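You operate a simulated robot arm through the tools that you are given. There is no shell and no other tool.

The job below is to be done with a simulated robot arm. You get a single attempt, and the scene is never put back.

## Task
Make room on the top of the low cupboard, then pour a portion from the blue jug. At the end: about 60 ml from the blue jug that stood at the top of the low cupboard went into the white mug from the top of the low cupboard; the silver spare narrow cap from the top of the low cupboard is in the left drawer of the low cupboard; the blue jug from the top of the low cupboard is back where it stood; whatever was shut is shut again. Leave all else as you found it, and nothing knocked over (what rides in a drawer may roll over).

The check looks at the end state, three seconds after you hand in, the way a careful person would. Anything else that was tipped, shoved, dropped, spilled or broken makes it a failure. A push-on lid holds only when it is set on centred and level and pressed home; a screw cap is set on level and turned clockwise until tight.

## Robot
A 6-joint arm with a two-finger gripper, fixed in place. Base frame: the origin is on the floor under the middle of its stand, x ahead of it, y to its left, z up. Units: mm, degrees, N and s.
It reaches about 1572 mm from its shoulder. Its first joint turns from -166.0 to 166.0 degrees. Payload 2.45 kg.
Tool frame: the origin (TCP) lies between the finger pads and is the grasp point; the fingertips stand 20 mm ahead of it; z points along the fingers, y is the line along which they close. The gripper opens to 140 mm; its body begins 168 mm behind the TCP.
Orientation is that of the tool frame in the base frame, as a unit quaternion [w, x, y, z]. With the fingers straight down and closing along the base's y, the tool's x points along the base's -x, its y along +y and its z along -z.

## Interface
- The arm moves only by the tool drive_tool. Its arguments are lists of equal length, an entry for each row: "slide": the shift along the tool's x, y, z in units of 150 mm (1.0 is 150 mm), a list of three; "dr": the turn, a rotation vector about the tool's x, y, z in units of 180 degrees (1.0 is 180 degrees), a list of three; "grip": the finger opening in mm, from 0 to 140. In form: {"slide": [[x, y, z], ...], "dr": [[wx, wy, wz], ...], "grip": [grip, ...]}. A call has 1 to 20 rows; each row is the pose to reach, as a shift and turn from the pose commanded when the call began, along the tool's axes at that moment. A call with a number of a shift or a turn outside -1 to 1 is refused whole. Each row takes 0.2 s and may step no farther than 50 mm and 8.6 degrees from the row before; otherwise, or with a gripper value out of range, the whole call is refused. Where a pose cannot be reached the arm comes as near as it can. A force on the tool above 40 N (or 10 N above the force at the start of the call, whichever is more), or a blocked arm, ends the call early, and 0.2 s more pass. Each finger travels about 45 mm/s and halts on what it meets, pressing with about 40 N; the grip force reading is that of the motor and also rises with nothing between the fingers. The clock runs only during rows and for 0.2 s after the last one: add rows that repeat a pose to give the fingers time. The reply holds the time, the measured pose of the TCP, the force on the tool along the base axes, the opening and the grip force, in the units named above and with some noise, with the torque about the TCP (base axes, N m) and any sound that the robot's microphone picked up, and new pictures: "pictures" is both (left out), scene, wrist or none.
- Cameras (640 x 400 px; columns grow to the right, rows downward): "scene" is fixed at [398.4, -649.9, 1479.6]; the picture's right is [0.95, -0.32, 0.00], its down [-0.14, -0.43, -0.89] and it looks along [0.28, 0.85, -0.45] (base axes); focal length 317 px, centre (320, 200). "wrist" rides on the gripper at [78, 11, -209] in the tool frame; the picture's right is [-0.14, 0.99, 0.00], its down [-0.92, -0.13, -0.37] and it looks along [-0.37, -0.05, 0.93] (tool axes); focal length 280 px, centre (320, 200). There is no depth. A picture from a camera that has moved, and an enlarged one, comes with that camera's place and axes in the base frame and with its lens.
- zoom(camera, box): a new picture of the part [left, top, right, bottom] of that camera's present view, enlarged. No time passes.
- finish_job(): hands the job in; it is judged then, once.

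Places have to be worked out from the pictures, the camera data and where the tool is seen. Open the gripper and draw the arm clear of the work before you hand the job in, unless the task says otherwise.

The tools are called after "Request:" as a command line: name --argument value ..., lists and objects as JSON in quotes. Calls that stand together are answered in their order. drive_tool: Moves the arm, as the interface text tells. Its arguments: {"type":"object","properties":{"slide":{"type":"array","items":{"type":"array","items":{"type":"number"}}},"dr":{"type":"array","items":{"type":"array","items":{"type":"number"}}},"grip":{"type":"array","items":{"type":"number"}},"pictures":{"type":"string","enum":["both","scene","wrist","none"]}},"required":["slide","dr","grip"]} The other tools are called the same way: zoom (camera, box) takes an enlarged picture of a part of a camera's view; finish_job () hands the job in.

At the start:

```text
time: 0.0
tool_pos: [716.6, 92.5, 1362.2]
tool_rot: [0.0, 0.0, 1.0, 0.0]
force: [-0.7, 0.1, 0.0]
ft_torque: [-0.02, 0.04, 0.02]
width: 140.1
grasp_force: 0.1
```

scene: 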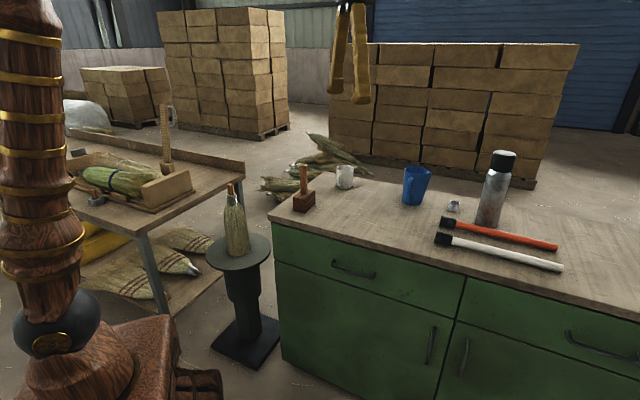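
wrist: 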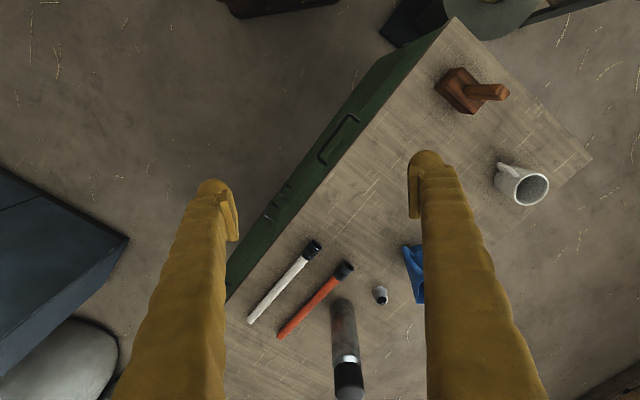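

I start by looking closer at the cupboard top and the drawers; no motion yet.

Request:
zoom --camera "scene" --box '[260, 140, 580, 340]'

Request:
zoom --camera "wrist" --box '[220, 20, 600, 400]'

Request:
zoom --camera "scene" --box '[380, 140, 540, 240]'

```text
2.00 times, centred on (420, 240) of scene
camera zoom: at [398.4, -649.9, 1479.6], right [0.95, -0.32, 0.0], down [-0.14, -0.43, -0.89], along [0.28, 0.85, -0.45], focal length 634 px, centre (120, 120)
```

zoom: 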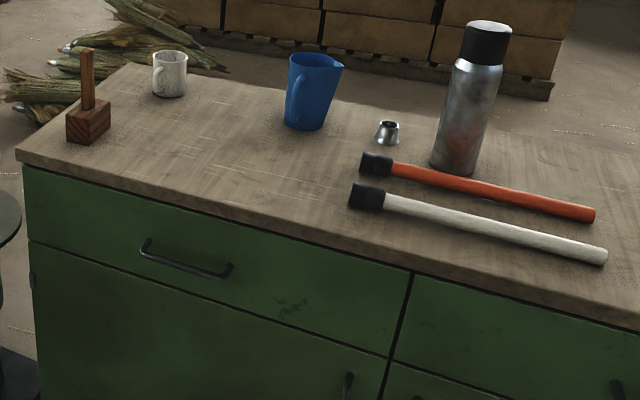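

```text
1.05 times, centred on (410, 210) of wrist (not enlarged: the box is as wide or as high as the picture)
camera zoom: at [638.9, 104.4, 1572.6], right [0.14, 0.99, 0.0], down [0.92, -0.13, 0.37], along [0.37, -0.05, -0.93], focal length 295 px, centre (225, 190)
```

zoom: 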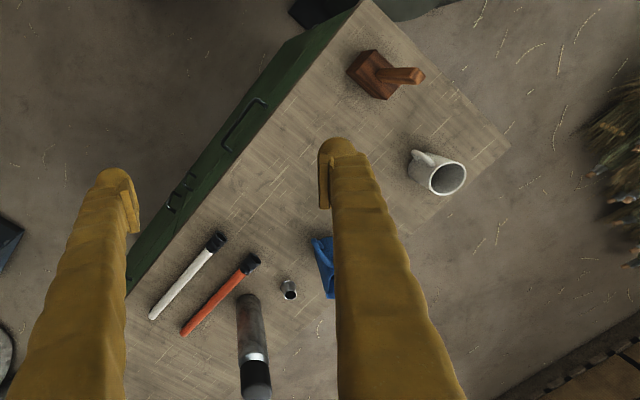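

```text
4.00 times, centred on (460, 190) of scene
camera zoom: at [398.4, -649.9, 1479.6], right [0.95, -0.32, 0.0], down [-0.14, -0.43, -0.89], along [0.28, 0.85, -0.45], focal length 1267 px, centre (-240, 240)
```

zoom: 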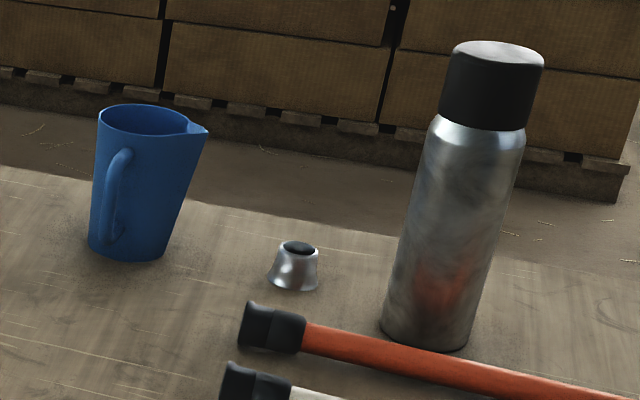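

The cupboard's front edge seems to run at about -45° with its front-left corner near (541, 389, 900), and the left drawer handle is near (782, 140, 764). I zoom in on the front edge and handle to get the face direction more exactly.

Request:
zoom --camera "scene" --box '[260, 190, 420, 290]'

Request:
zoom --camera "scene" --box '[480, 260, 640, 360]'

Request:
zoom --camera "wrist" --box '[220, 0, 480, 163]'

Request:
zoom --camera "wrist" --box '[220, 160, 480, 322]'

```text
4.00 times, centred on (340, 240) of scene
camera zoom: at [398.4, -649.9, 1479.6], right [0.95, -0.32, 0.0], down [-0.14, -0.43, -0.89], along [0.28, 0.85, -0.45], focal length 1267 px, centre (240, 40)
```

zoom: 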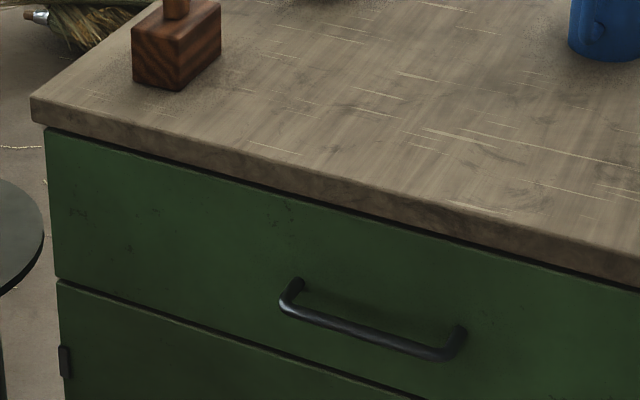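

```text
4.00 times, centred on (560, 310) of scene
camera zoom: at [398.4, -649.9, 1479.6], right [0.95, -0.32, 0.0], down [-0.14, -0.43, -0.89], along [0.28, 0.85, -0.45], focal length 1267 px, centre (-640, -240)
```

zoom: 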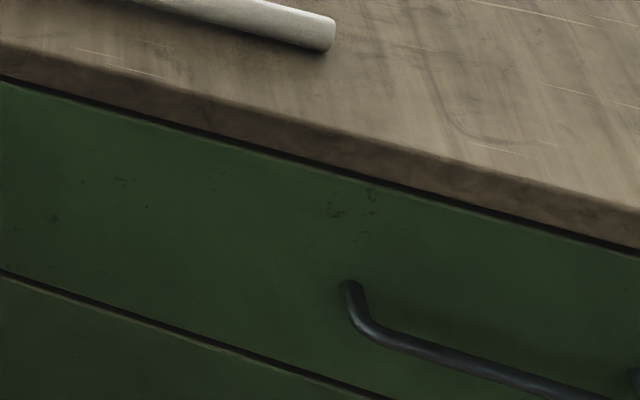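

```text
2.45 times, centred on (350, 82) of wrist
camera zoom: at [638.9, 104.4, 1572.6], right [0.14, 0.99, 0.0], down [0.92, -0.13, 0.37], along [0.37, -0.05, -0.93], focal length 688 px, centre (246, 491)
```

zoom: 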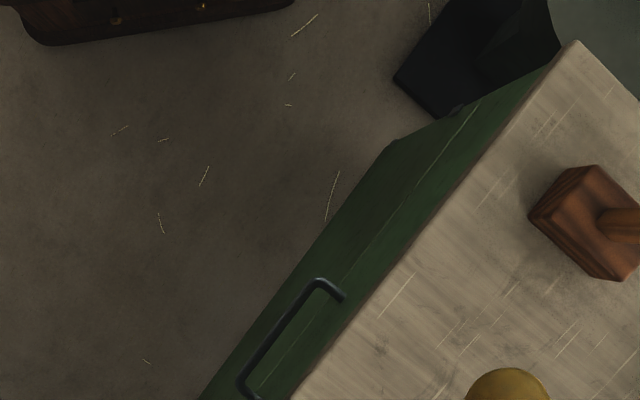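

```text
2.46 times, centred on (350, 241) of wrist
camera zoom: at [638.9, 104.4, 1572.6], right [0.14, 0.99, 0.0], down [0.92, -0.13, 0.37], along [0.37, -0.05, -0.93], focal length 690 px, centre (246, 99)
```

zoom: 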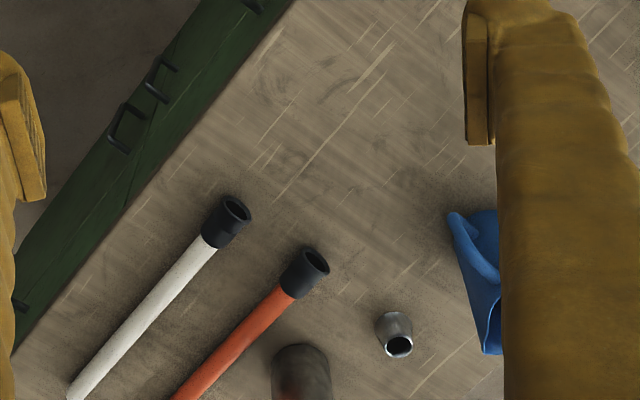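

The cupboard is turned about 45°, so its face normal points along (-0.71, -0.71); the left drawer handle bar centre is near (772, 126, 774). I turn the tool to face the drawer, pitched about 20° down with fingers closing vertically, while descending a little in free air.

Request:
drive_tool --slide '[[0.0297, -0.0443, 0.0933], [0.0594, -0.0886, 0.1866], [0.0891, -0.1329, 0.2799], [0.1188, -0.1772, 0.3732], [0.1485, -0.2215, 0.4665], [0.1782, -0.2658, 0.5598], [0.2079, -0.3101, 0.6531], [0.2376, -0.3544, 0.7464], [0.2673, -0.3987, 0.8397], [0.297, -0.443, 0.933]]' --dr '[[-0.03677, -0.01523, 0.02175], [-0.07354, -0.03046, 0.0435], [-0.11031, -0.04569, 0.06525], [-0.14708, -0.06092, 0.087], [-0.18385, -0.07615, 0.10875], [-0.22062, -0.09138, 0.1305], [-0.25739, -0.10661, 0.15225], [-0.29416, -0.12184, 0.174], [-0.33093, -0.13707, 0.19575], [-0.3677, -0.1523, 0.2175]]' --grip '[130, 120, 110, 100, 90, 80, 70, 70, 70, 70]'

```text
time: 2.2
tool_pos: [673.5, 25.5, 1223.7]
tool_rot: [0.221, 0.313, 0.756, 0.531]
force: [-0.2, -0.4, -1.7]
ft_torque: [0.01, -0.01, 0.02]
width: 70.0
grasp_force: 0.0
camera wrist: at [480.9, -54.0, 1305.4], right [0.34, 0.14, 0.93], down [0.37, -0.93, 0.0], along [0.86, 0.35, -0.36], focal length 280 px, centre (320, 200)
```

scene: 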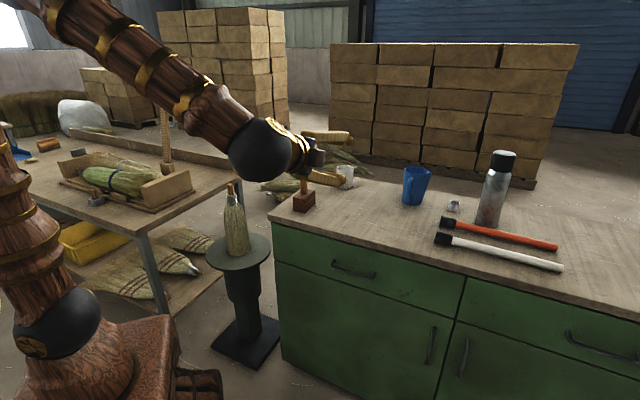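
wrist: 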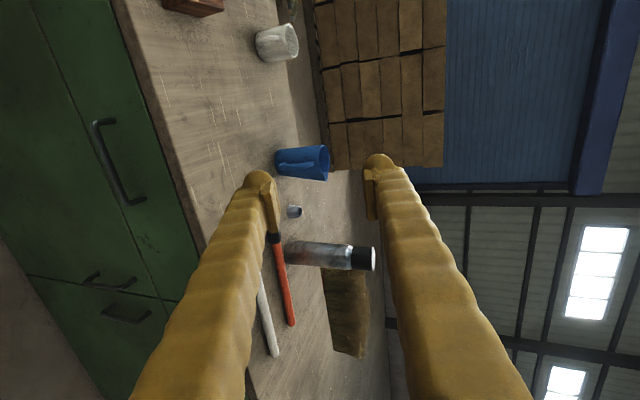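

The pose is as commanded and the handle is in view; next I lower the tool straight down in front of the drawer, staying about 150 mm away from the face.

Request:
drive_tool --slide '[[0, -0.235, 0.0855], [0, -0.47, 0.171], [0, -0.705, 0.2565], [0, -0.94, 0.342]]' --dr '[[0, 0, 0], [0, 0, 0], [0, 0, 0], [0, 0, 0]]' --grip '[70, 70, 70, 70]' --pictures "none"

Request:
drive_tool --slide '[[0, -0.235, 0.0855], [0, -0.47, 0.171], [0, -0.705, 0.2565], [0, -0.94, 0.342]]' --dr '[[0, 0, 0], [0, 0, 0], [0, 0, 0], [0, 0, 0]]' --grip '[70, 70, 70, 70]' --pictures "both"

```text
time: 3.2
tool_pos: [672.8, 26.8, 1071.1]
tool_rot: [0.219, 0.313, 0.757, 0.53]
force: [0.2, 0.1, -0.2]
ft_torque: [0.02, 0.01, -0.01]
width: 69.9
grasp_force: 0.0
```

```text
time: 4.2
tool_pos: [673.7, 26.1, 924.8]
tool_rot: [0.22, 0.314, 0.757, 0.53]
force: [0.7, -0.6, 0.2]
ft_torque: [0.0, 0.0, -0.01]
width: 70.1
grasp_force: 0.1
camera wrist: at [481.0, -54.1, 1006.5], right [0.34, 0.14, 0.93], down [0.38, -0.93, 0.01], along [0.86, 0.35, -0.37], focal length 280 px, centre (320, 200)
```

scene: 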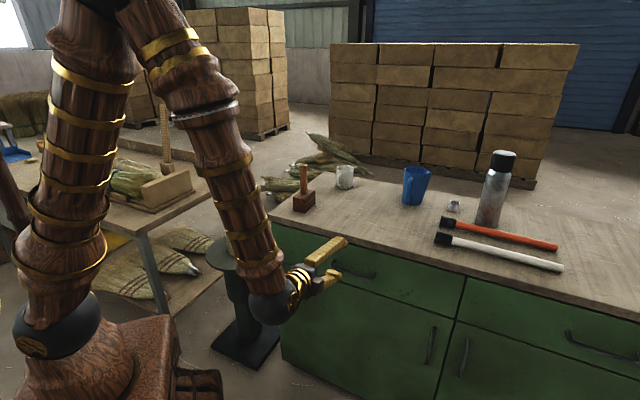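
wrist: 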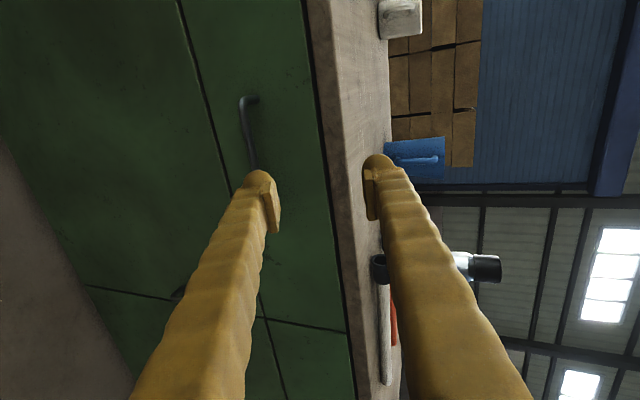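

Still on course with the tool at z=925. I lower another 100 mm and then refine the handle position from the wrist view.

Request:
drive_tool --slide '[[0, -0.209, 0.076], [0, -0.418, 0.152], [0, -0.627, 0.228]]' --dr '[[0, 0, 0], [0, 0, 0], [0, 0, 0]]' --grip '[70, 70, 70]' --pictures "both"

```text
time: 5.0
tool_pos: [672.7, 26.4, 822.0]
tool_rot: [0.219, 0.314, 0.757, 0.529]
force: [0.4, 0.0, 0.1]
ft_torque: [0.03, -0.01, -0.02]
width: 70.0
grasp_force: 0.1
camera wrist: at [480.9, -53.7, 905.6], right [0.34, 0.14, 0.93], down [0.38, -0.93, 0.01], along [0.86, 0.35, -0.36], focal length 280 px, centre (320, 200)
```

scene: 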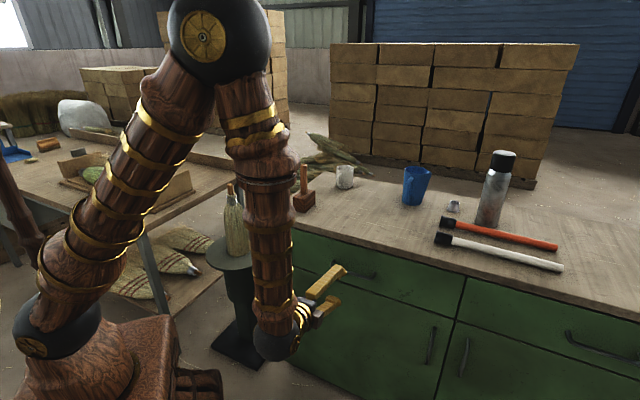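
wrist: 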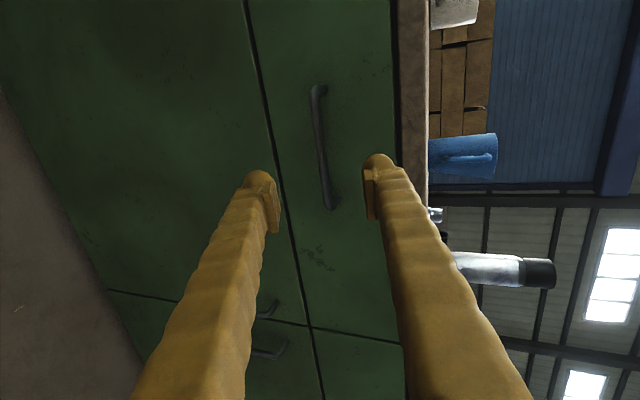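

The handle lies between the open fingers in the wrist view. I zoom in to measure its line.

Request:
zoom --camera "wrist" --box '[230, 60, 430, 185]'

Request:
zoom --camera "wrist" --box '[230, 150, 430, 275]'

Request:
zoom --camera "scene" --box '[270, 240, 400, 321]'

```text
3.20 times, centred on (330, 122) of wrist
camera zoom: at [480.9, -53.7, 905.6], right [0.34, 0.14, 0.93], down [0.38, -0.93, 0.01], along [0.86, 0.35, -0.36], focal length 897 px, centre (288, 448)
```

zoom: 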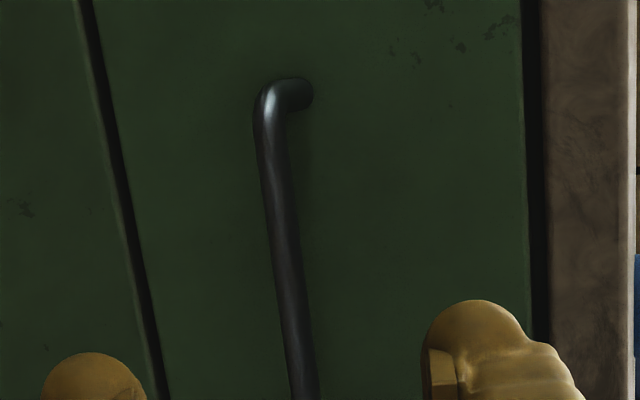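

```text
3.20 times, centred on (330, 212) of wrist
camera zoom: at [480.9, -53.7, 905.6], right [0.34, 0.14, 0.93], down [0.38, -0.93, 0.01], along [0.86, 0.35, -0.36], focal length 897 px, centre (288, 160)
```

zoom: 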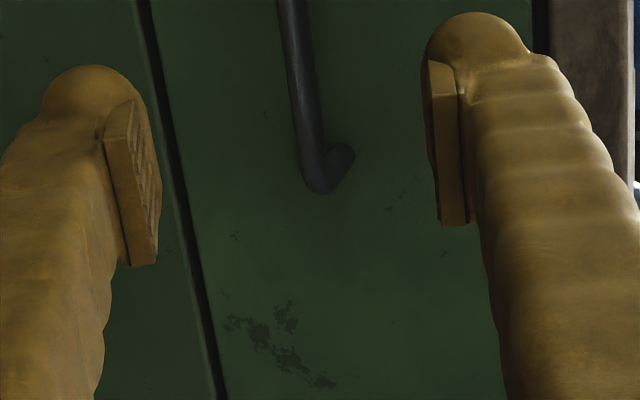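

```text
4.92 times, centred on (335, 280) of scene
camera zoom: at [398.4, -649.9, 1479.6], right [0.95, -0.32, 0.0], down [-0.14, -0.43, -0.89], along [0.28, 0.85, -0.45], focal length 1560 px, centre (246, -196)
```

zoom: 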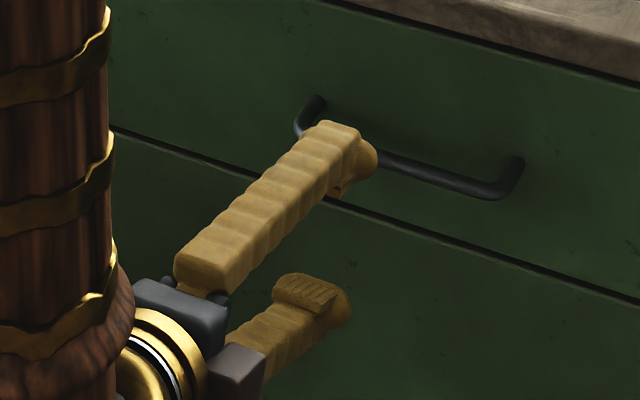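

The handle bar runs from about (719, 174, 776) to (822, 71, 776), its centre near (770, 122, 776), almost straight ahead of the tool. I narrow the opening to 40 mm and move forward 100 mm before checking again.

Request:
drive_tool --slide '[[0, 0.005, 0.166], [0, 0.01, 0.333], [0, 0.015, 0.5], [0, 0.02, 0.667]]' --dr '[[0, 0, 0], [0, 0, 0], [0, 0, 0], [0, 0, 0]]' --grip '[60, 50, 40, 40]' --pictures "both"

Request:
zoom --camera "wrist" --box '[220, 60, 440, 198]'

Request:
zoom --camera "scene" --box '[290, 230, 420, 311]'

```text
time: 6.0
tool_pos: [739.1, 92.7, 789.6]
tool_rot: [0.219, 0.314, 0.757, 0.53]
force: [-0.1, 0.8, 0.0]
ft_torque: [0.01, 0.01, 0.02]
width: 39.9
grasp_force: 0.0
camera wrist: at [548.0, 13.6, 873.3], right [0.34, 0.14, 0.93], down [0.38, -0.93, 0.01], along [0.86, 0.35, -0.37], focal length 280 px, centre (320, 200)
```

scene: 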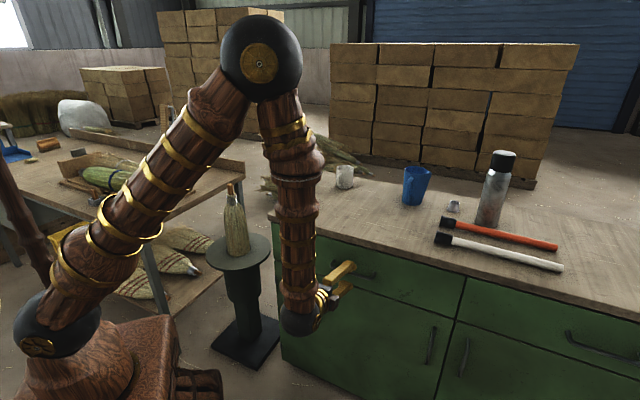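
wrist: 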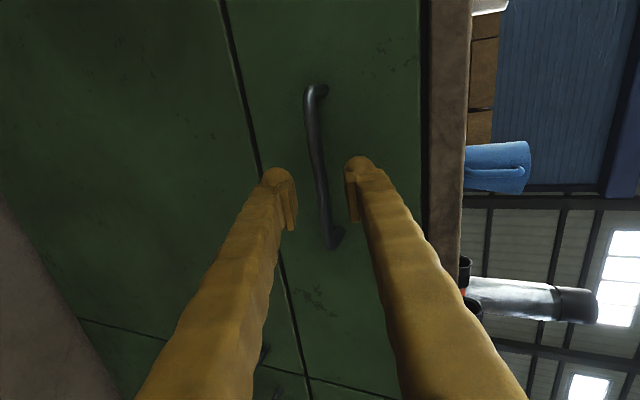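

```text
2.90 times, centred on (330, 129) of wrist
camera zoom: at [548.0, 13.6, 873.3], right [0.34, 0.14, 0.93], down [0.38, -0.93, 0.01], along [0.86, 0.35, -0.37], focal length 813 px, centre (291, 406)
```

zoom: 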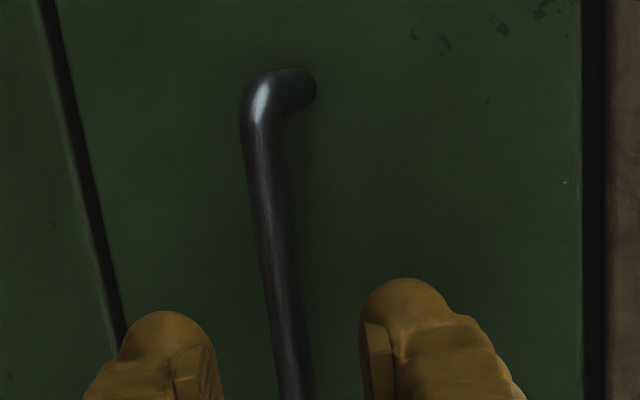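

```text
4.92 times, centred on (355, 270) of scene
camera zoom: at [398.4, -649.9, 1479.6], right [0.95, -0.32, 0.0], down [-0.14, -0.43, -0.89], along [0.28, 0.85, -0.45], focal length 1560 px, centre (148, -147)
```

zoom: 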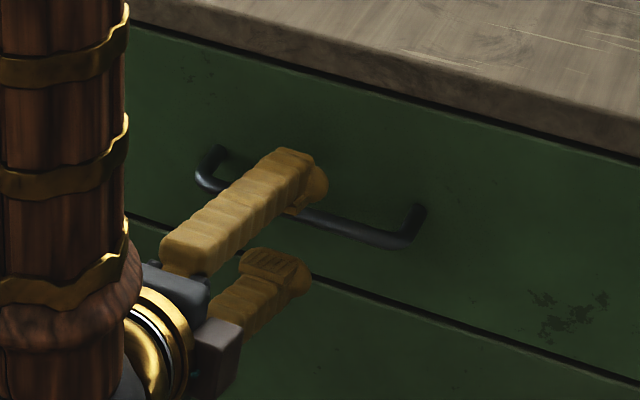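

The bar sits centred between the fingers with about 45 mm to go. I advance 38 mm so the bar is near the fingertips, and look before closing.

Request:
drive_tool --slide '[[0, 0.005, 0.127], [0, 0.01, 0.253]]' --dr '[[0, 0, 0], [0, 0, 0]]' --grip '[40, 40]' --pictures "both"

Request:
zoom --camera "scene" --box '[290, 230, 420, 311]'

Request:
zoom --camera "wrist" --box '[220, 100, 440, 238]'

```text
time: 6.6
tool_pos: [764.6, 119.9, 779.3]
tool_rot: [0.218, 0.314, 0.757, 0.53]
force: [-0.6, -0.3, -0.3]
ft_torque: [-0.01, 0.0, -0.01]
width: 39.9
grasp_force: 0.0
camera wrist: at [574.0, 39.4, 862.0], right [0.34, 0.14, 0.93], down [0.37, -0.93, 0.01], along [0.86, 0.35, -0.37], focal length 280 px, centre (320, 200)
```

scene: 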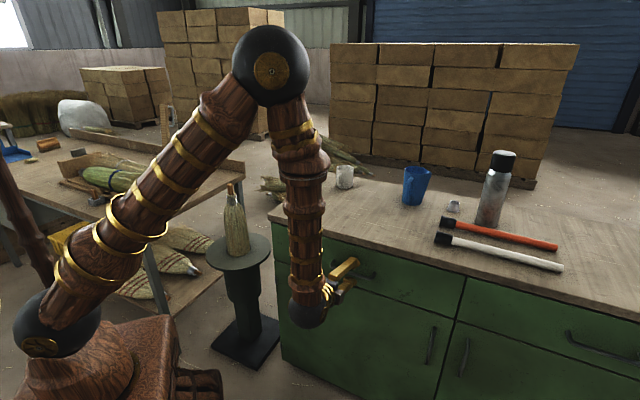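
wrist: 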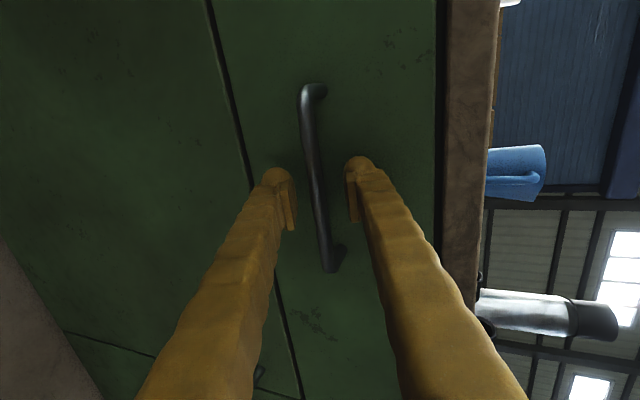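

```text
4.92 times, centred on (355, 270) of scene
camera zoom: at [398.4, -649.9, 1479.6], right [0.95, -0.32, 0.0], down [-0.14, -0.43, -0.89], along [0.28, 0.85, -0.45], focal length 1560 px, centre (148, -147)
```

zoom: 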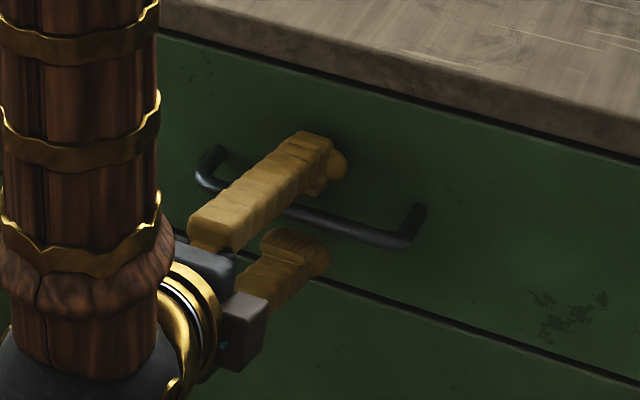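

```text
2.90 times, centred on (330, 169) of wrist
camera zoom: at [574.0, 39.4, 862.0], right [0.34, 0.14, 0.93], down [0.37, -0.93, 0.01], along [0.86, 0.35, -0.37], focal length 813 px, centre (291, 290)
```

zoom: 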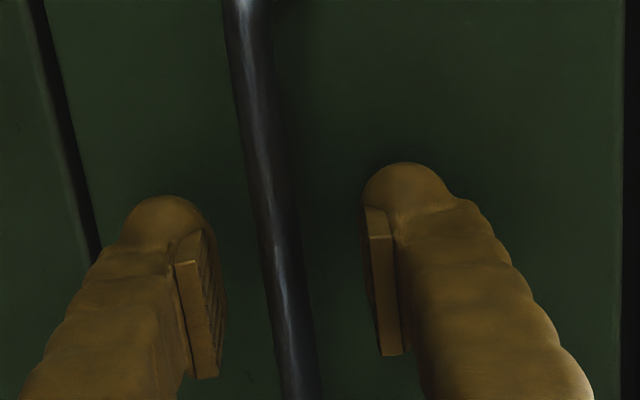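

The bar appears between the pads. I close the gripper on it and see where the opening stops.

Request:
drive_tool --slide '[[0, 0, 0], [0, 0, 0], [0, 0, 0], [0, 0, 0]]' --dr '[[0, 0, 0], [0, 0, 0], [0, 0, 0], [0, 0, 0]]' --grip '[25, 10, 3, 3]' --pictures "both"

Request:
zoom --camera "wrist" --box '[220, 100, 440, 238]'

```text
time: 7.6
tool_pos: [763.2, 120.5, 778.8]
tool_rot: [0.22, 0.313, 0.756, 0.53]
force: [-0.2, -0.7, -9.8]
ft_torque: [-0.04, -0.03, -0.04]
width: 9.0
grasp_force: 4.7
camera wrist: at [573.7, 39.2, 861.7], right [0.34, 0.14, 0.93], down [0.38, -0.93, 0.01], along [0.86, 0.35, -0.37], focal length 280 px, centre (320, 200)
```

scene: 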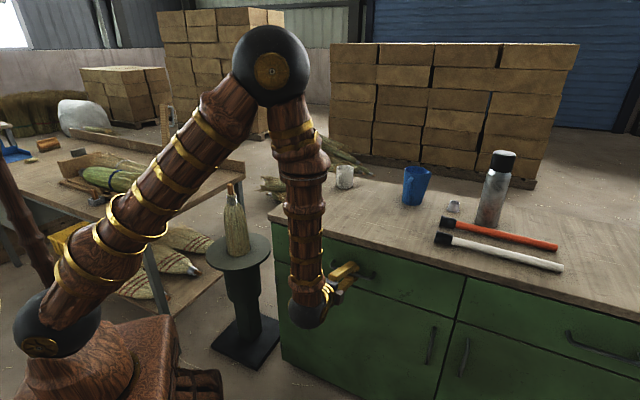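
wrist: 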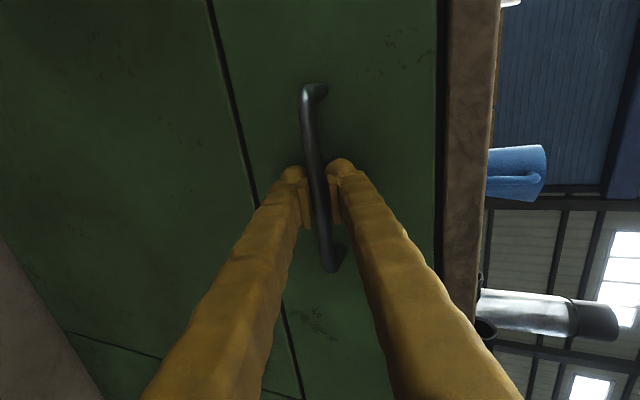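

```text
2.90 times, centred on (330, 169) of wrist
camera zoom: at [573.7, 39.2, 861.7], right [0.34, 0.14, 0.93], down [0.38, -0.93, 0.01], along [0.86, 0.35, -0.37], focal length 813 px, centre (291, 290)
```

zoom: 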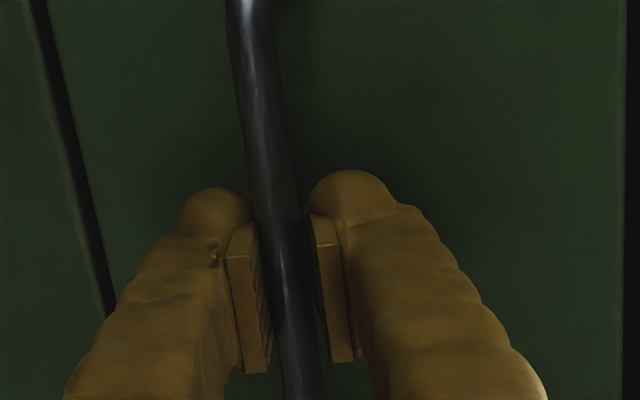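

The gripper has the bar (opening 9 mm). I ease down 1.5 mm to centre the grip and pull outward 30 mm to test that the drawer moves.

Request:
drive_tool --slide '[[0, -0.009, 0.003], [0, -0.009, 0.003], [0, -0.032, -0.0597], [0, -0.055, -0.122], [0, -0.078, -0.185]]' --dr '[[0, 0, 0], [0, 0, 0], [0, 0, 0], [0, 0, 0], [0, 0, 0]]' --grip '[0, 0, 0, 0, 0]' --pictures "both"

```text
time: 8.8
tool_pos: [743.6, 98.3, 777.2]
tool_rot: [0.219, 0.313, 0.757, 0.53]
force: [-10.1, 9.5, 1.0]
ft_torque: [-0.11, -0.12, 0.24]
width: 7.1
grasp_force: 35.1
camera wrist: at [552.4, 17.7, 860.8], right [0.34, 0.14, 0.93], down [0.38, -0.93, 0.01], along [0.86, 0.35, -0.37], focal length 280 px, centre (320, 200)
```

scene: 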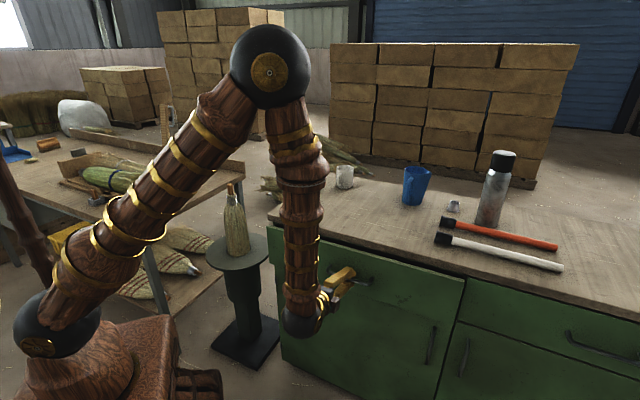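
wrist: 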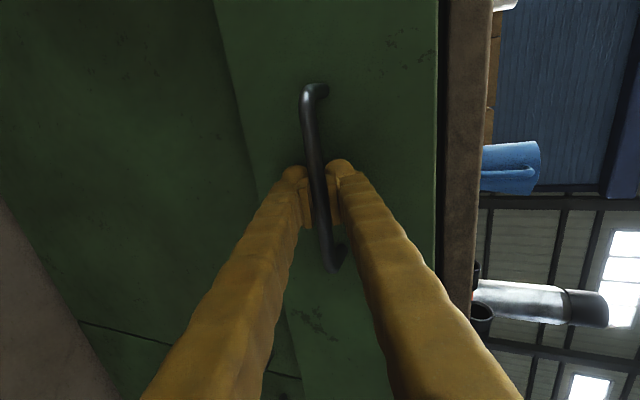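

The drawer follows and is open about 28 mm, with a sideways force of about 14 N, so the slide direction is a touch to the left of my pull. I keep pulling with a small leftward correction.

Request:
drive_tool --slide '[[0.008, -0.0456, -0.1253], [0.013, -0.0912, -0.2506], [0.018, -0.1368, -0.3759]]' --dr '[[0, 0, 0], [0, 0, 0], [0, 0, 0]]' --grip '[0, 0, 0]' --pictures "none"

```text
time: 9.6
tool_pos: [701.0, 55.9, 778.5]
tool_rot: [0.222, 0.315, 0.756, 0.529]
force: [17.7, -17.1, -5.6]
ft_torque: [-0.22, -0.15, -0.14]
width: 7.4
grasp_force: 35.4
```

Overcorrected slightly (25 N the other way, stiffness about 14 N/mm). I take back about 1 mm sideways and pull another 60 mm.

Request:
drive_tool --slide '[[-0.0085, -0.0456, -0.1253], [-0.008, -0.0912, -0.2506], [-0.0075, -0.1368, -0.3759]]' --dr '[[0, 0, 0], [0, 0, 0], [0, 0, 0]]' --grip '[0, 0, 0]' --pictures "both"

```text
time: 10.4
tool_pos: [656.9, 13.2, 777.4]
tool_rot: [0.219, 0.314, 0.757, 0.53]
force: [8.0, -6.5, 0.3]
ft_torque: [-0.41, -0.47, -0.83]
width: 7.3
grasp_force: 35.5
camera wrist: at [466.6, -67.3, 860.9], right [0.34, 0.14, 0.93], down [0.38, -0.93, 0.0], along [0.86, 0.35, -0.37], focal length 280 px, centre (320, 200)
```

scene: 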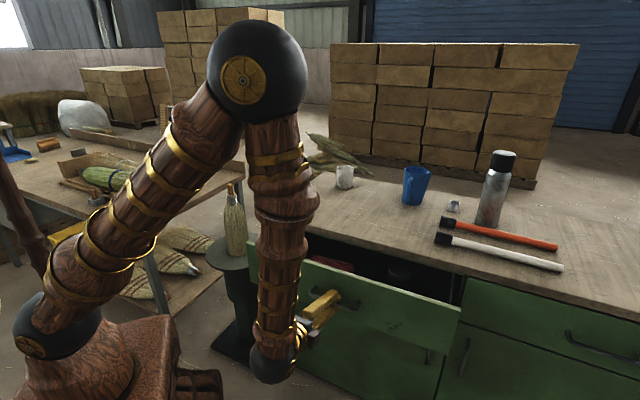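
wrist: 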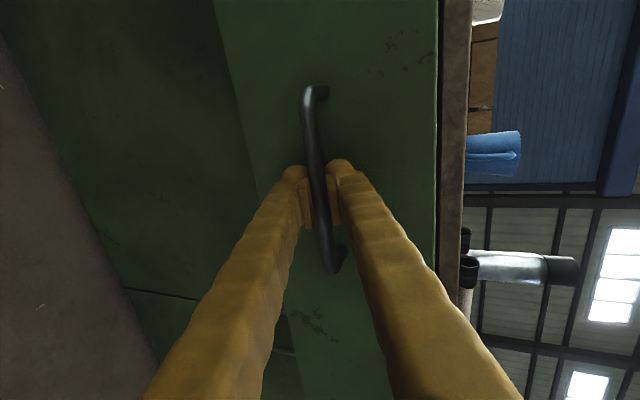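

The drawer is open about 150 mm and things are visible inside it. I pull another 70 mm.

Request:
drive_tool --slide '[[-0.003, -0.04, -0.1097], [-0.003, -0.08, -0.2193], [-0.003, -0.12, -0.329], [-0.002, -0.16, -0.4385]]' --dr '[[0, 0, 0], [0, 0, 0], [0, 0, 0], [0, 0, 0]]' --grip '[0, 0, 0, 0]' --pictures "both"

Request:
zoom --camera "scene" --box '[240, 210, 480, 360]'

```text
time: 11.4
tool_pos: [622.6, -45.5, 776.2]
tool_rot: [0.218, 0.312, 0.757, 0.531]
force: [-14.0, 15.2, 8.8]
ft_torque: [-0.36, -0.28, -0.6]
width: 6.8
grasp_force: 34.4
out of reach, approached as far as the arm can: row 1, 2, 3, 4
camera wrist: at [432.7, -126.9, 858.9], right [0.34, 0.14, 0.93], down [0.38, -0.93, 0.0], along [0.86, 0.35, -0.37], focal length 280 px, centre (320, 200)
```

scene: 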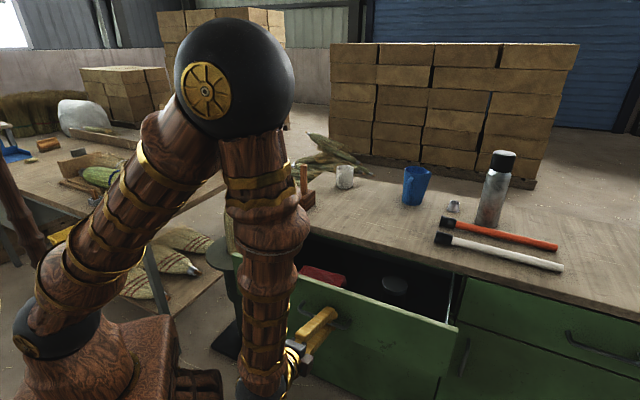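
wrist: 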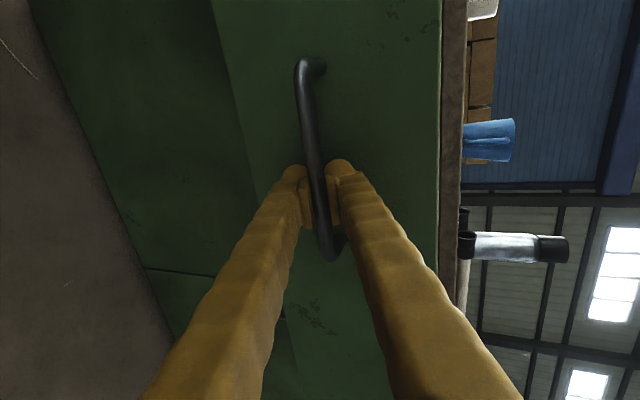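

```text
2.67 times, centred on (360, 285) of scene
camera zoom: at [398.4, -649.9, 1479.6], right [0.95, -0.32, 0.0], down [-0.14, -0.43, -0.89], along [0.28, 0.85, -0.45], focal length 845 px, centre (213, -27)
```

zoom: 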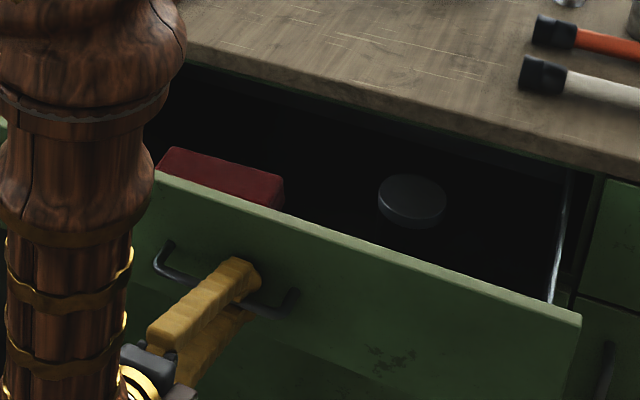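

The arm reached its fold limit, but the drawer is open about 217 mm, which is enough; inside are a red box on the left and a round grey item in the middle. I open the fingers and back off the bar along -y (back and right), which moves away from the fold limit.

Request:
drive_tool --slide '[[0, 0, 0], [0, 0, 0], [-0.0708, -0.0242, -0.0665], [-0.1415, -0.0483, -0.1329], [-0.2123, -0.0725, -0.1994], [-0.283, -0.0967, -0.2658]]' --dr '[[0, 0, 0], [0, 0, 0], [0, 0, 0], [0, 0, 0], [0, 0, 0], [0, 0, 0]]' --grip '[25, 40, 40, 40, 40, 40]' --pictures "both"

Request:
zoom --camera "scene" --box '[240, 210, 480, 360]'

```text
time: 12.8
tool_pos: [623.9, -105.6, 776.2]
tool_rot: [0.219, 0.313, 0.757, 0.53]
force: [-0.4, -0.6, -0.8]
ft_torque: [-0.02, 0.01, -0.01]
width: 39.9
grasp_force: 0.0
camera wrist: at [432.2, -185.7, 858.9], right [0.34, 0.14, 0.93], down [0.38, -0.93, 0.01], along [0.86, 0.35, -0.37], focal length 280 px, centre (320, 200)
```

scene: 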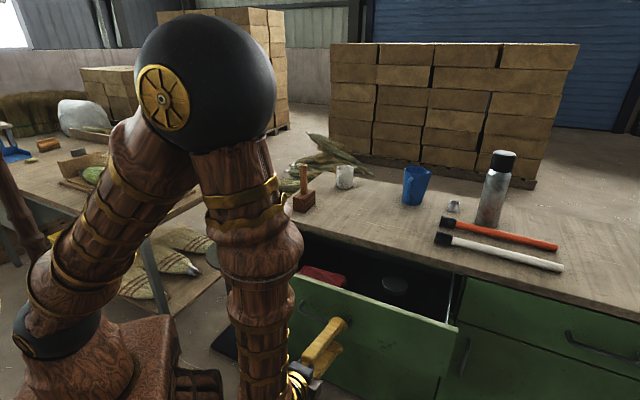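
wrist: 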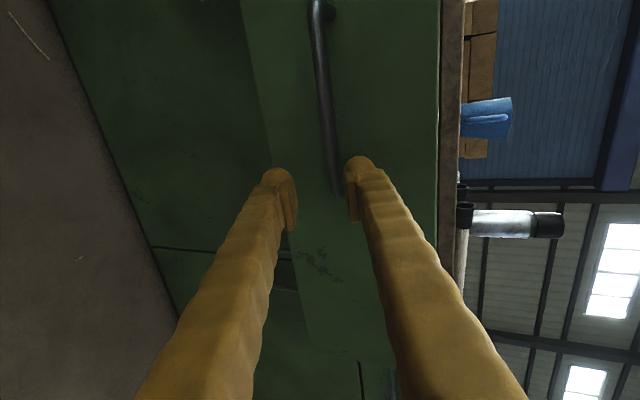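

```text
2.67 times, centred on (360, 285) of scene
camera zoom: at [398.4, -649.9, 1479.6], right [0.95, -0.32, 0.0], down [-0.14, -0.43, -0.89], along [0.28, 0.85, -0.45], focal length 845 px, centre (213, -27)
```

zoom: 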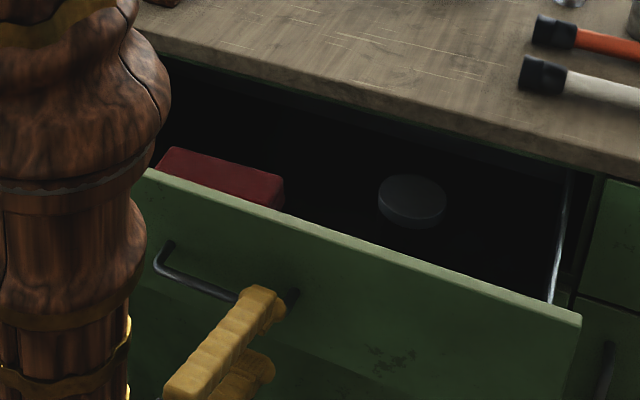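

The fingers are clear of the bar and the drawer stays open. I now rise 150 mm while pitching the tool to point straight down.

Request:
drive_tool --slide '[[0, 0.1044, -0.038], [0, 0.2089, -0.076], [0, 0.3133, -0.114], [0, 0.4178, -0.152], [0, 0.5222, -0.19], [0, 0.6267, -0.228], [0, 0.7311, -0.266], [0, 0.8356, -0.304], [0, 0.94, -0.342]]' --dr '[[0.0432, 0, 0], [0.0864, 0, 0], [0.1296, 0, 0], [0.1728, 0, 0], [0.216, 0, 0], [0.2592, 0, 0], [0.3024, 0, 0], [0.3456, 0, 0], [0.3889, 0, 0]]' --grip '[40, 40, 40, 50, 60, 70, 80, 80, 80]' --pictures "both"

```text
time: 14.8
tool_pos: [625.0, -106.3, 925.5]
tool_rot: [-0.001, 0.383, 0.924, -0.001]
force: [-0.5, 0.2, -1.1]
ft_torque: [-0.02, 0.0, -0.01]
width: 79.8
grasp_force: 0.0
camera wrist: at [577.1, -42.0, 1136.3], right [0.8, 0.6, 0.0], down [0.56, -0.74, 0.37], along [0.22, -0.3, -0.93], focal length 280 px, centre (320, 200)
```

scene: 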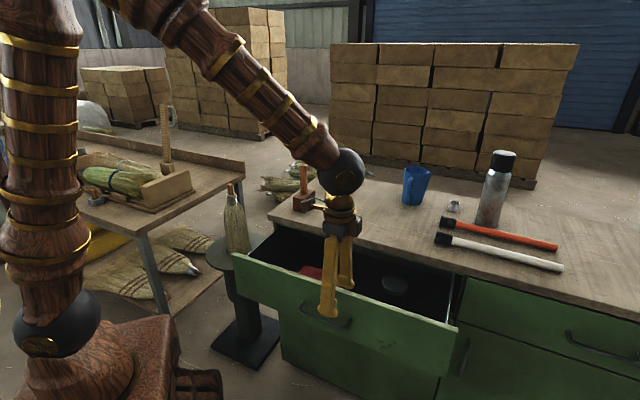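
wrist: 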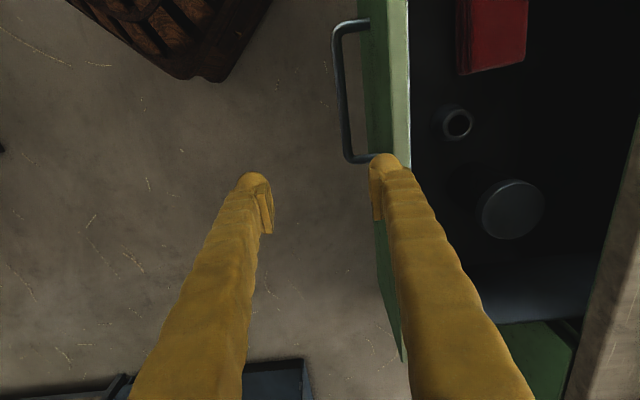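

The tool now points straight down and I can see into the drawer. I zoom in on the drawer contents to plan where the cap goes.

Request:
zoom --camera "wrist" --box '[380, 0, 640, 163]'

Request:
zoom --camera "wrist" --box '[380, 160, 640, 323]'

Request:
zoom --camera "scene" --box '[240, 210, 480, 360]'

```text
2.45 times, centred on (510, 82) of wrist
camera zoom: at [577.1, -42.0, 1136.3], right [0.8, 0.6, 0.0], down [0.56, -0.74, 0.37], along [0.22, -0.3, -0.93], focal length 688 px, centre (-146, 491)
```

zoom: 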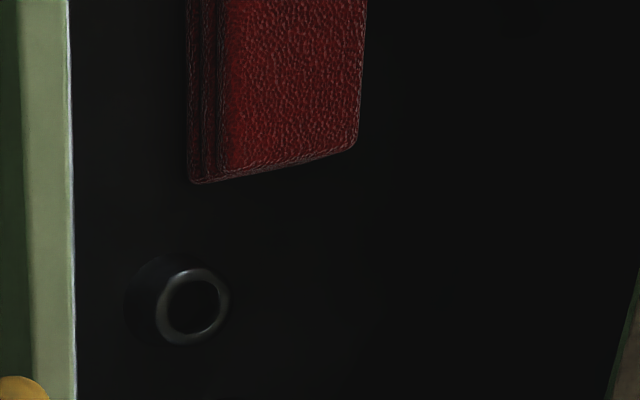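

```text
2.45 times, centred on (510, 242) of wrist
camera zoom: at [577.1, -42.0, 1136.3], right [0.8, 0.6, 0.0], down [0.56, -0.74, 0.37], along [0.22, -0.3, -0.93], focal length 688 px, centre (-146, 98)
```

zoom: 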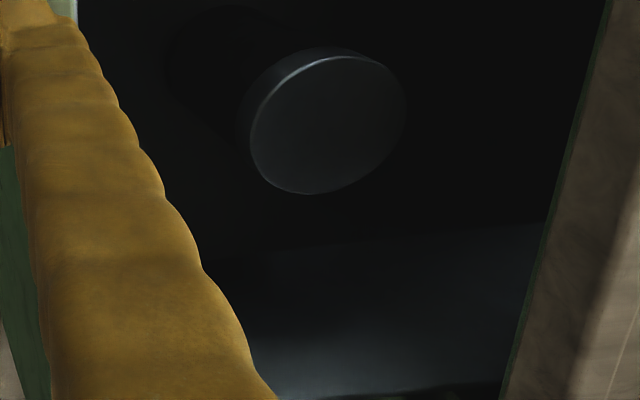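

```text
2.67 times, centred on (360, 285) of scene
camera zoom: at [398.4, -649.9, 1479.6], right [0.95, -0.32, 0.0], down [-0.14, -0.43, -0.89], along [0.28, 0.85, -0.45], focal length 845 px, centre (213, -27)
```

zoom: 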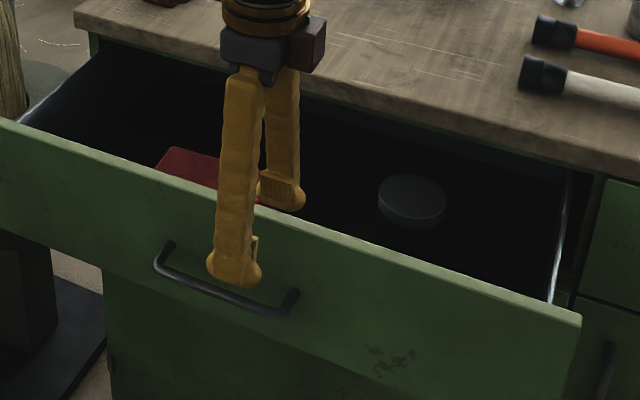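

The drawer holds a red book, a dark ring and a dark disc-topped item. I now go for the silver cap: rising and moving in stages over the cupboard, keeping above the flask's height.

Request:
drive_tool --slide '[[-0.054, 0.171, -0.2], [-0.108, 0.341, -0.4], [-0.161, 0.512, -0.6], [-0.215, 0.683, -0.8], [-0.269, 0.853, -1.0]]' --dr '[[0, 0, 0], [0, 0, 0], [0, 0, 0], [0, 0, 0], [0, 0, 0]]' --grip '[80, 80, 80, 80, 80]' --pictures "none"

Request:
drive_tool --slide '[[-0.054, 0.171, -0.2], [-0.108, 0.341, -0.4], [-0.161, 0.512, -0.6], [-0.215, 0.683, -0.8], [-0.269, 0.853, -1.0]]' --dr '[[0, 0, 0], [0, 0, 0], [0, 0, 0], [0, 0, 0], [0, 0, 0]]' --grip '[80, 80, 80, 80, 80]' --pictures "both"

```text
time: 16.0
tool_pos: [744.2, -43.4, 1076.3]
tool_rot: [0.0, 0.382, 0.924, 0.001]
force: [0.0, 1.3, -0.4]
ft_torque: [-0.01, -0.02, 0.02]
width: 80.0
grasp_force: 0.1
```

```text
time: 17.2
tool_pos: [862.4, 18.3, 1228.0]
tool_rot: [0.0, 0.384, 0.924, -0.001]
force: [0.6, -1.0, -0.5]
ft_torque: [-0.03, 0.02, -0.01]
width: 79.9
grasp_force: 0.0
camera wrist: at [815.2, 82.4, 1437.3], right [0.8, 0.6, 0.0], down [0.56, -0.74, 0.37], along [0.22, -0.29, -0.93], focal length 280 px, centre (320, 200)
```

scene: 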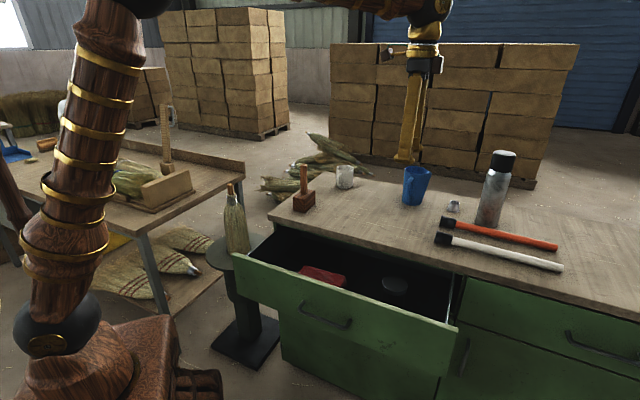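
wrist: 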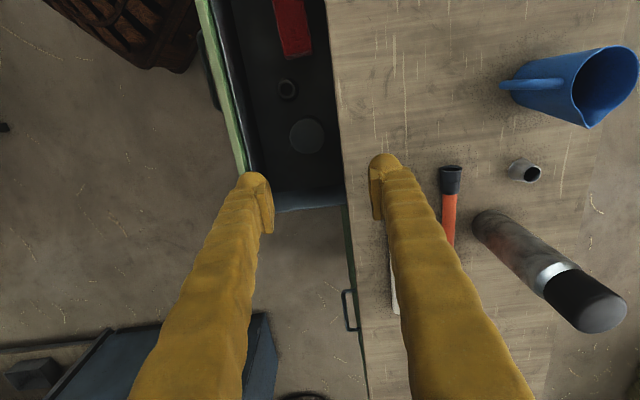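

This view shows the drawer, cap, jug and flask together. I zoom in on the drawer and on the cap to measure them.

Request:
zoom --camera "wrist" --box '[190, 0, 390, 125]'

Request:
zoom --camera "wrist" --box '[220, 90, 420, 215]'

Request:
zoom --camera "wrist" --box '[440, 30, 640, 155]'

Request:
zoom --camera "wrist" --box '[430, 130, 630, 255]'

Request:
zoom --camera "scene" --box '[240, 220, 480, 370]'

```text
3.20 times, centred on (290, 62) of wrist
camera zoom: at [815.2, 82.4, 1437.3], right [0.8, 0.6, 0.0], down [0.56, -0.74, 0.37], along [0.22, -0.29, -0.93], focal length 897 px, centre (416, 640)
```

zoom: 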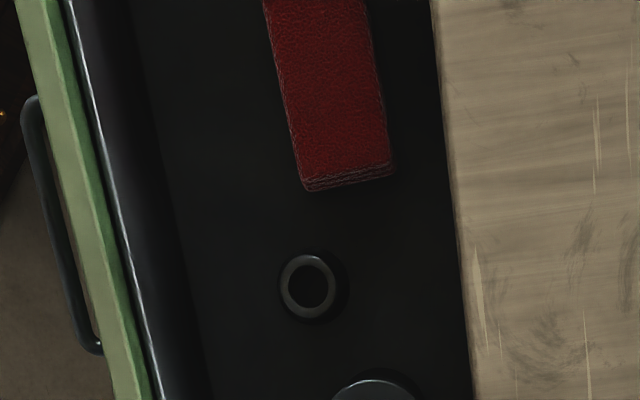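

```text
3.20 times, centred on (320, 152) of wrist
camera zoom: at [815.2, 82.4, 1437.3], right [0.8, 0.6, 0.0], down [0.56, -0.74, 0.37], along [0.22, -0.29, -0.93], focal length 897 px, centre (320, 352)
```

zoom: 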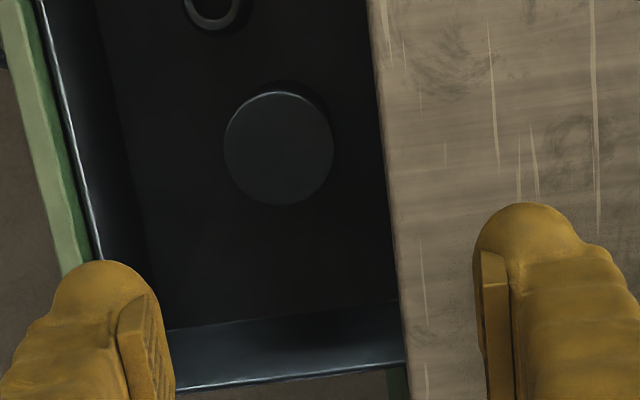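

```text
3.20 times, centred on (540, 92) of wrist
camera zoom: at [815.2, 82.4, 1437.3], right [0.8, 0.6, 0.0], down [0.56, -0.74, 0.37], along [0.22, -0.29, -0.93], focal length 897 px, centre (-384, 544)
```

zoom: 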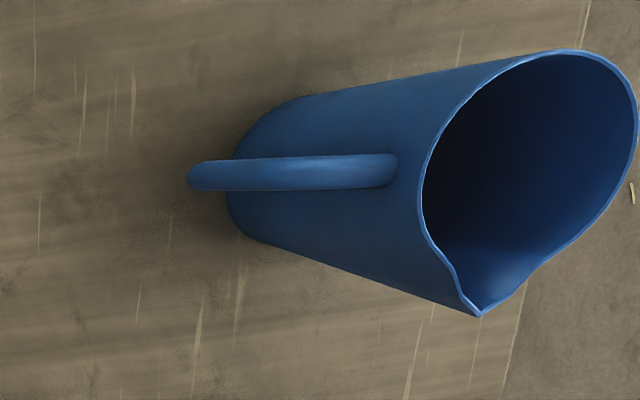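

```text
3.20 times, centred on (530, 192) of wrist
camera zoom: at [815.2, 82.4, 1437.3], right [0.8, 0.6, 0.0], down [0.56, -0.74, 0.37], along [0.22, -0.29, -0.93], focal length 897 px, centre (-352, 224)
```

zoom: 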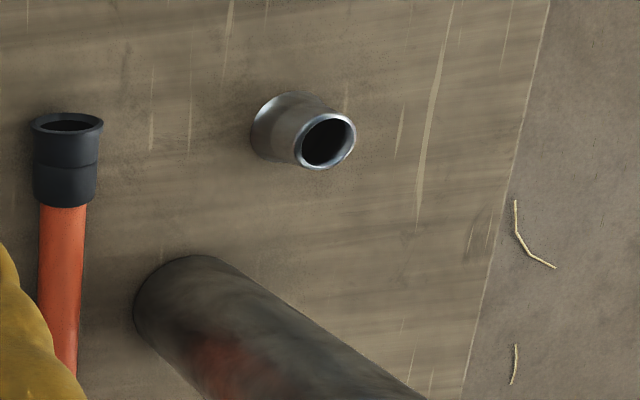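

```text
2.67 times, centred on (360, 295) of scene
camera zoom: at [398.4, -649.9, 1479.6], right [0.95, -0.32, 0.0], down [-0.14, -0.43, -0.89], along [0.28, 0.85, -0.45], focal length 845 px, centre (213, -53)
```

zoom: 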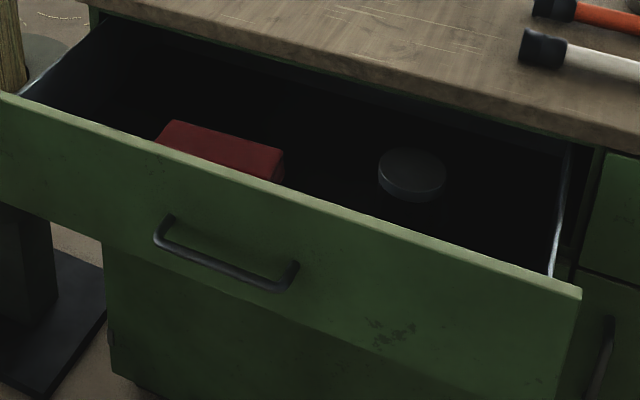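

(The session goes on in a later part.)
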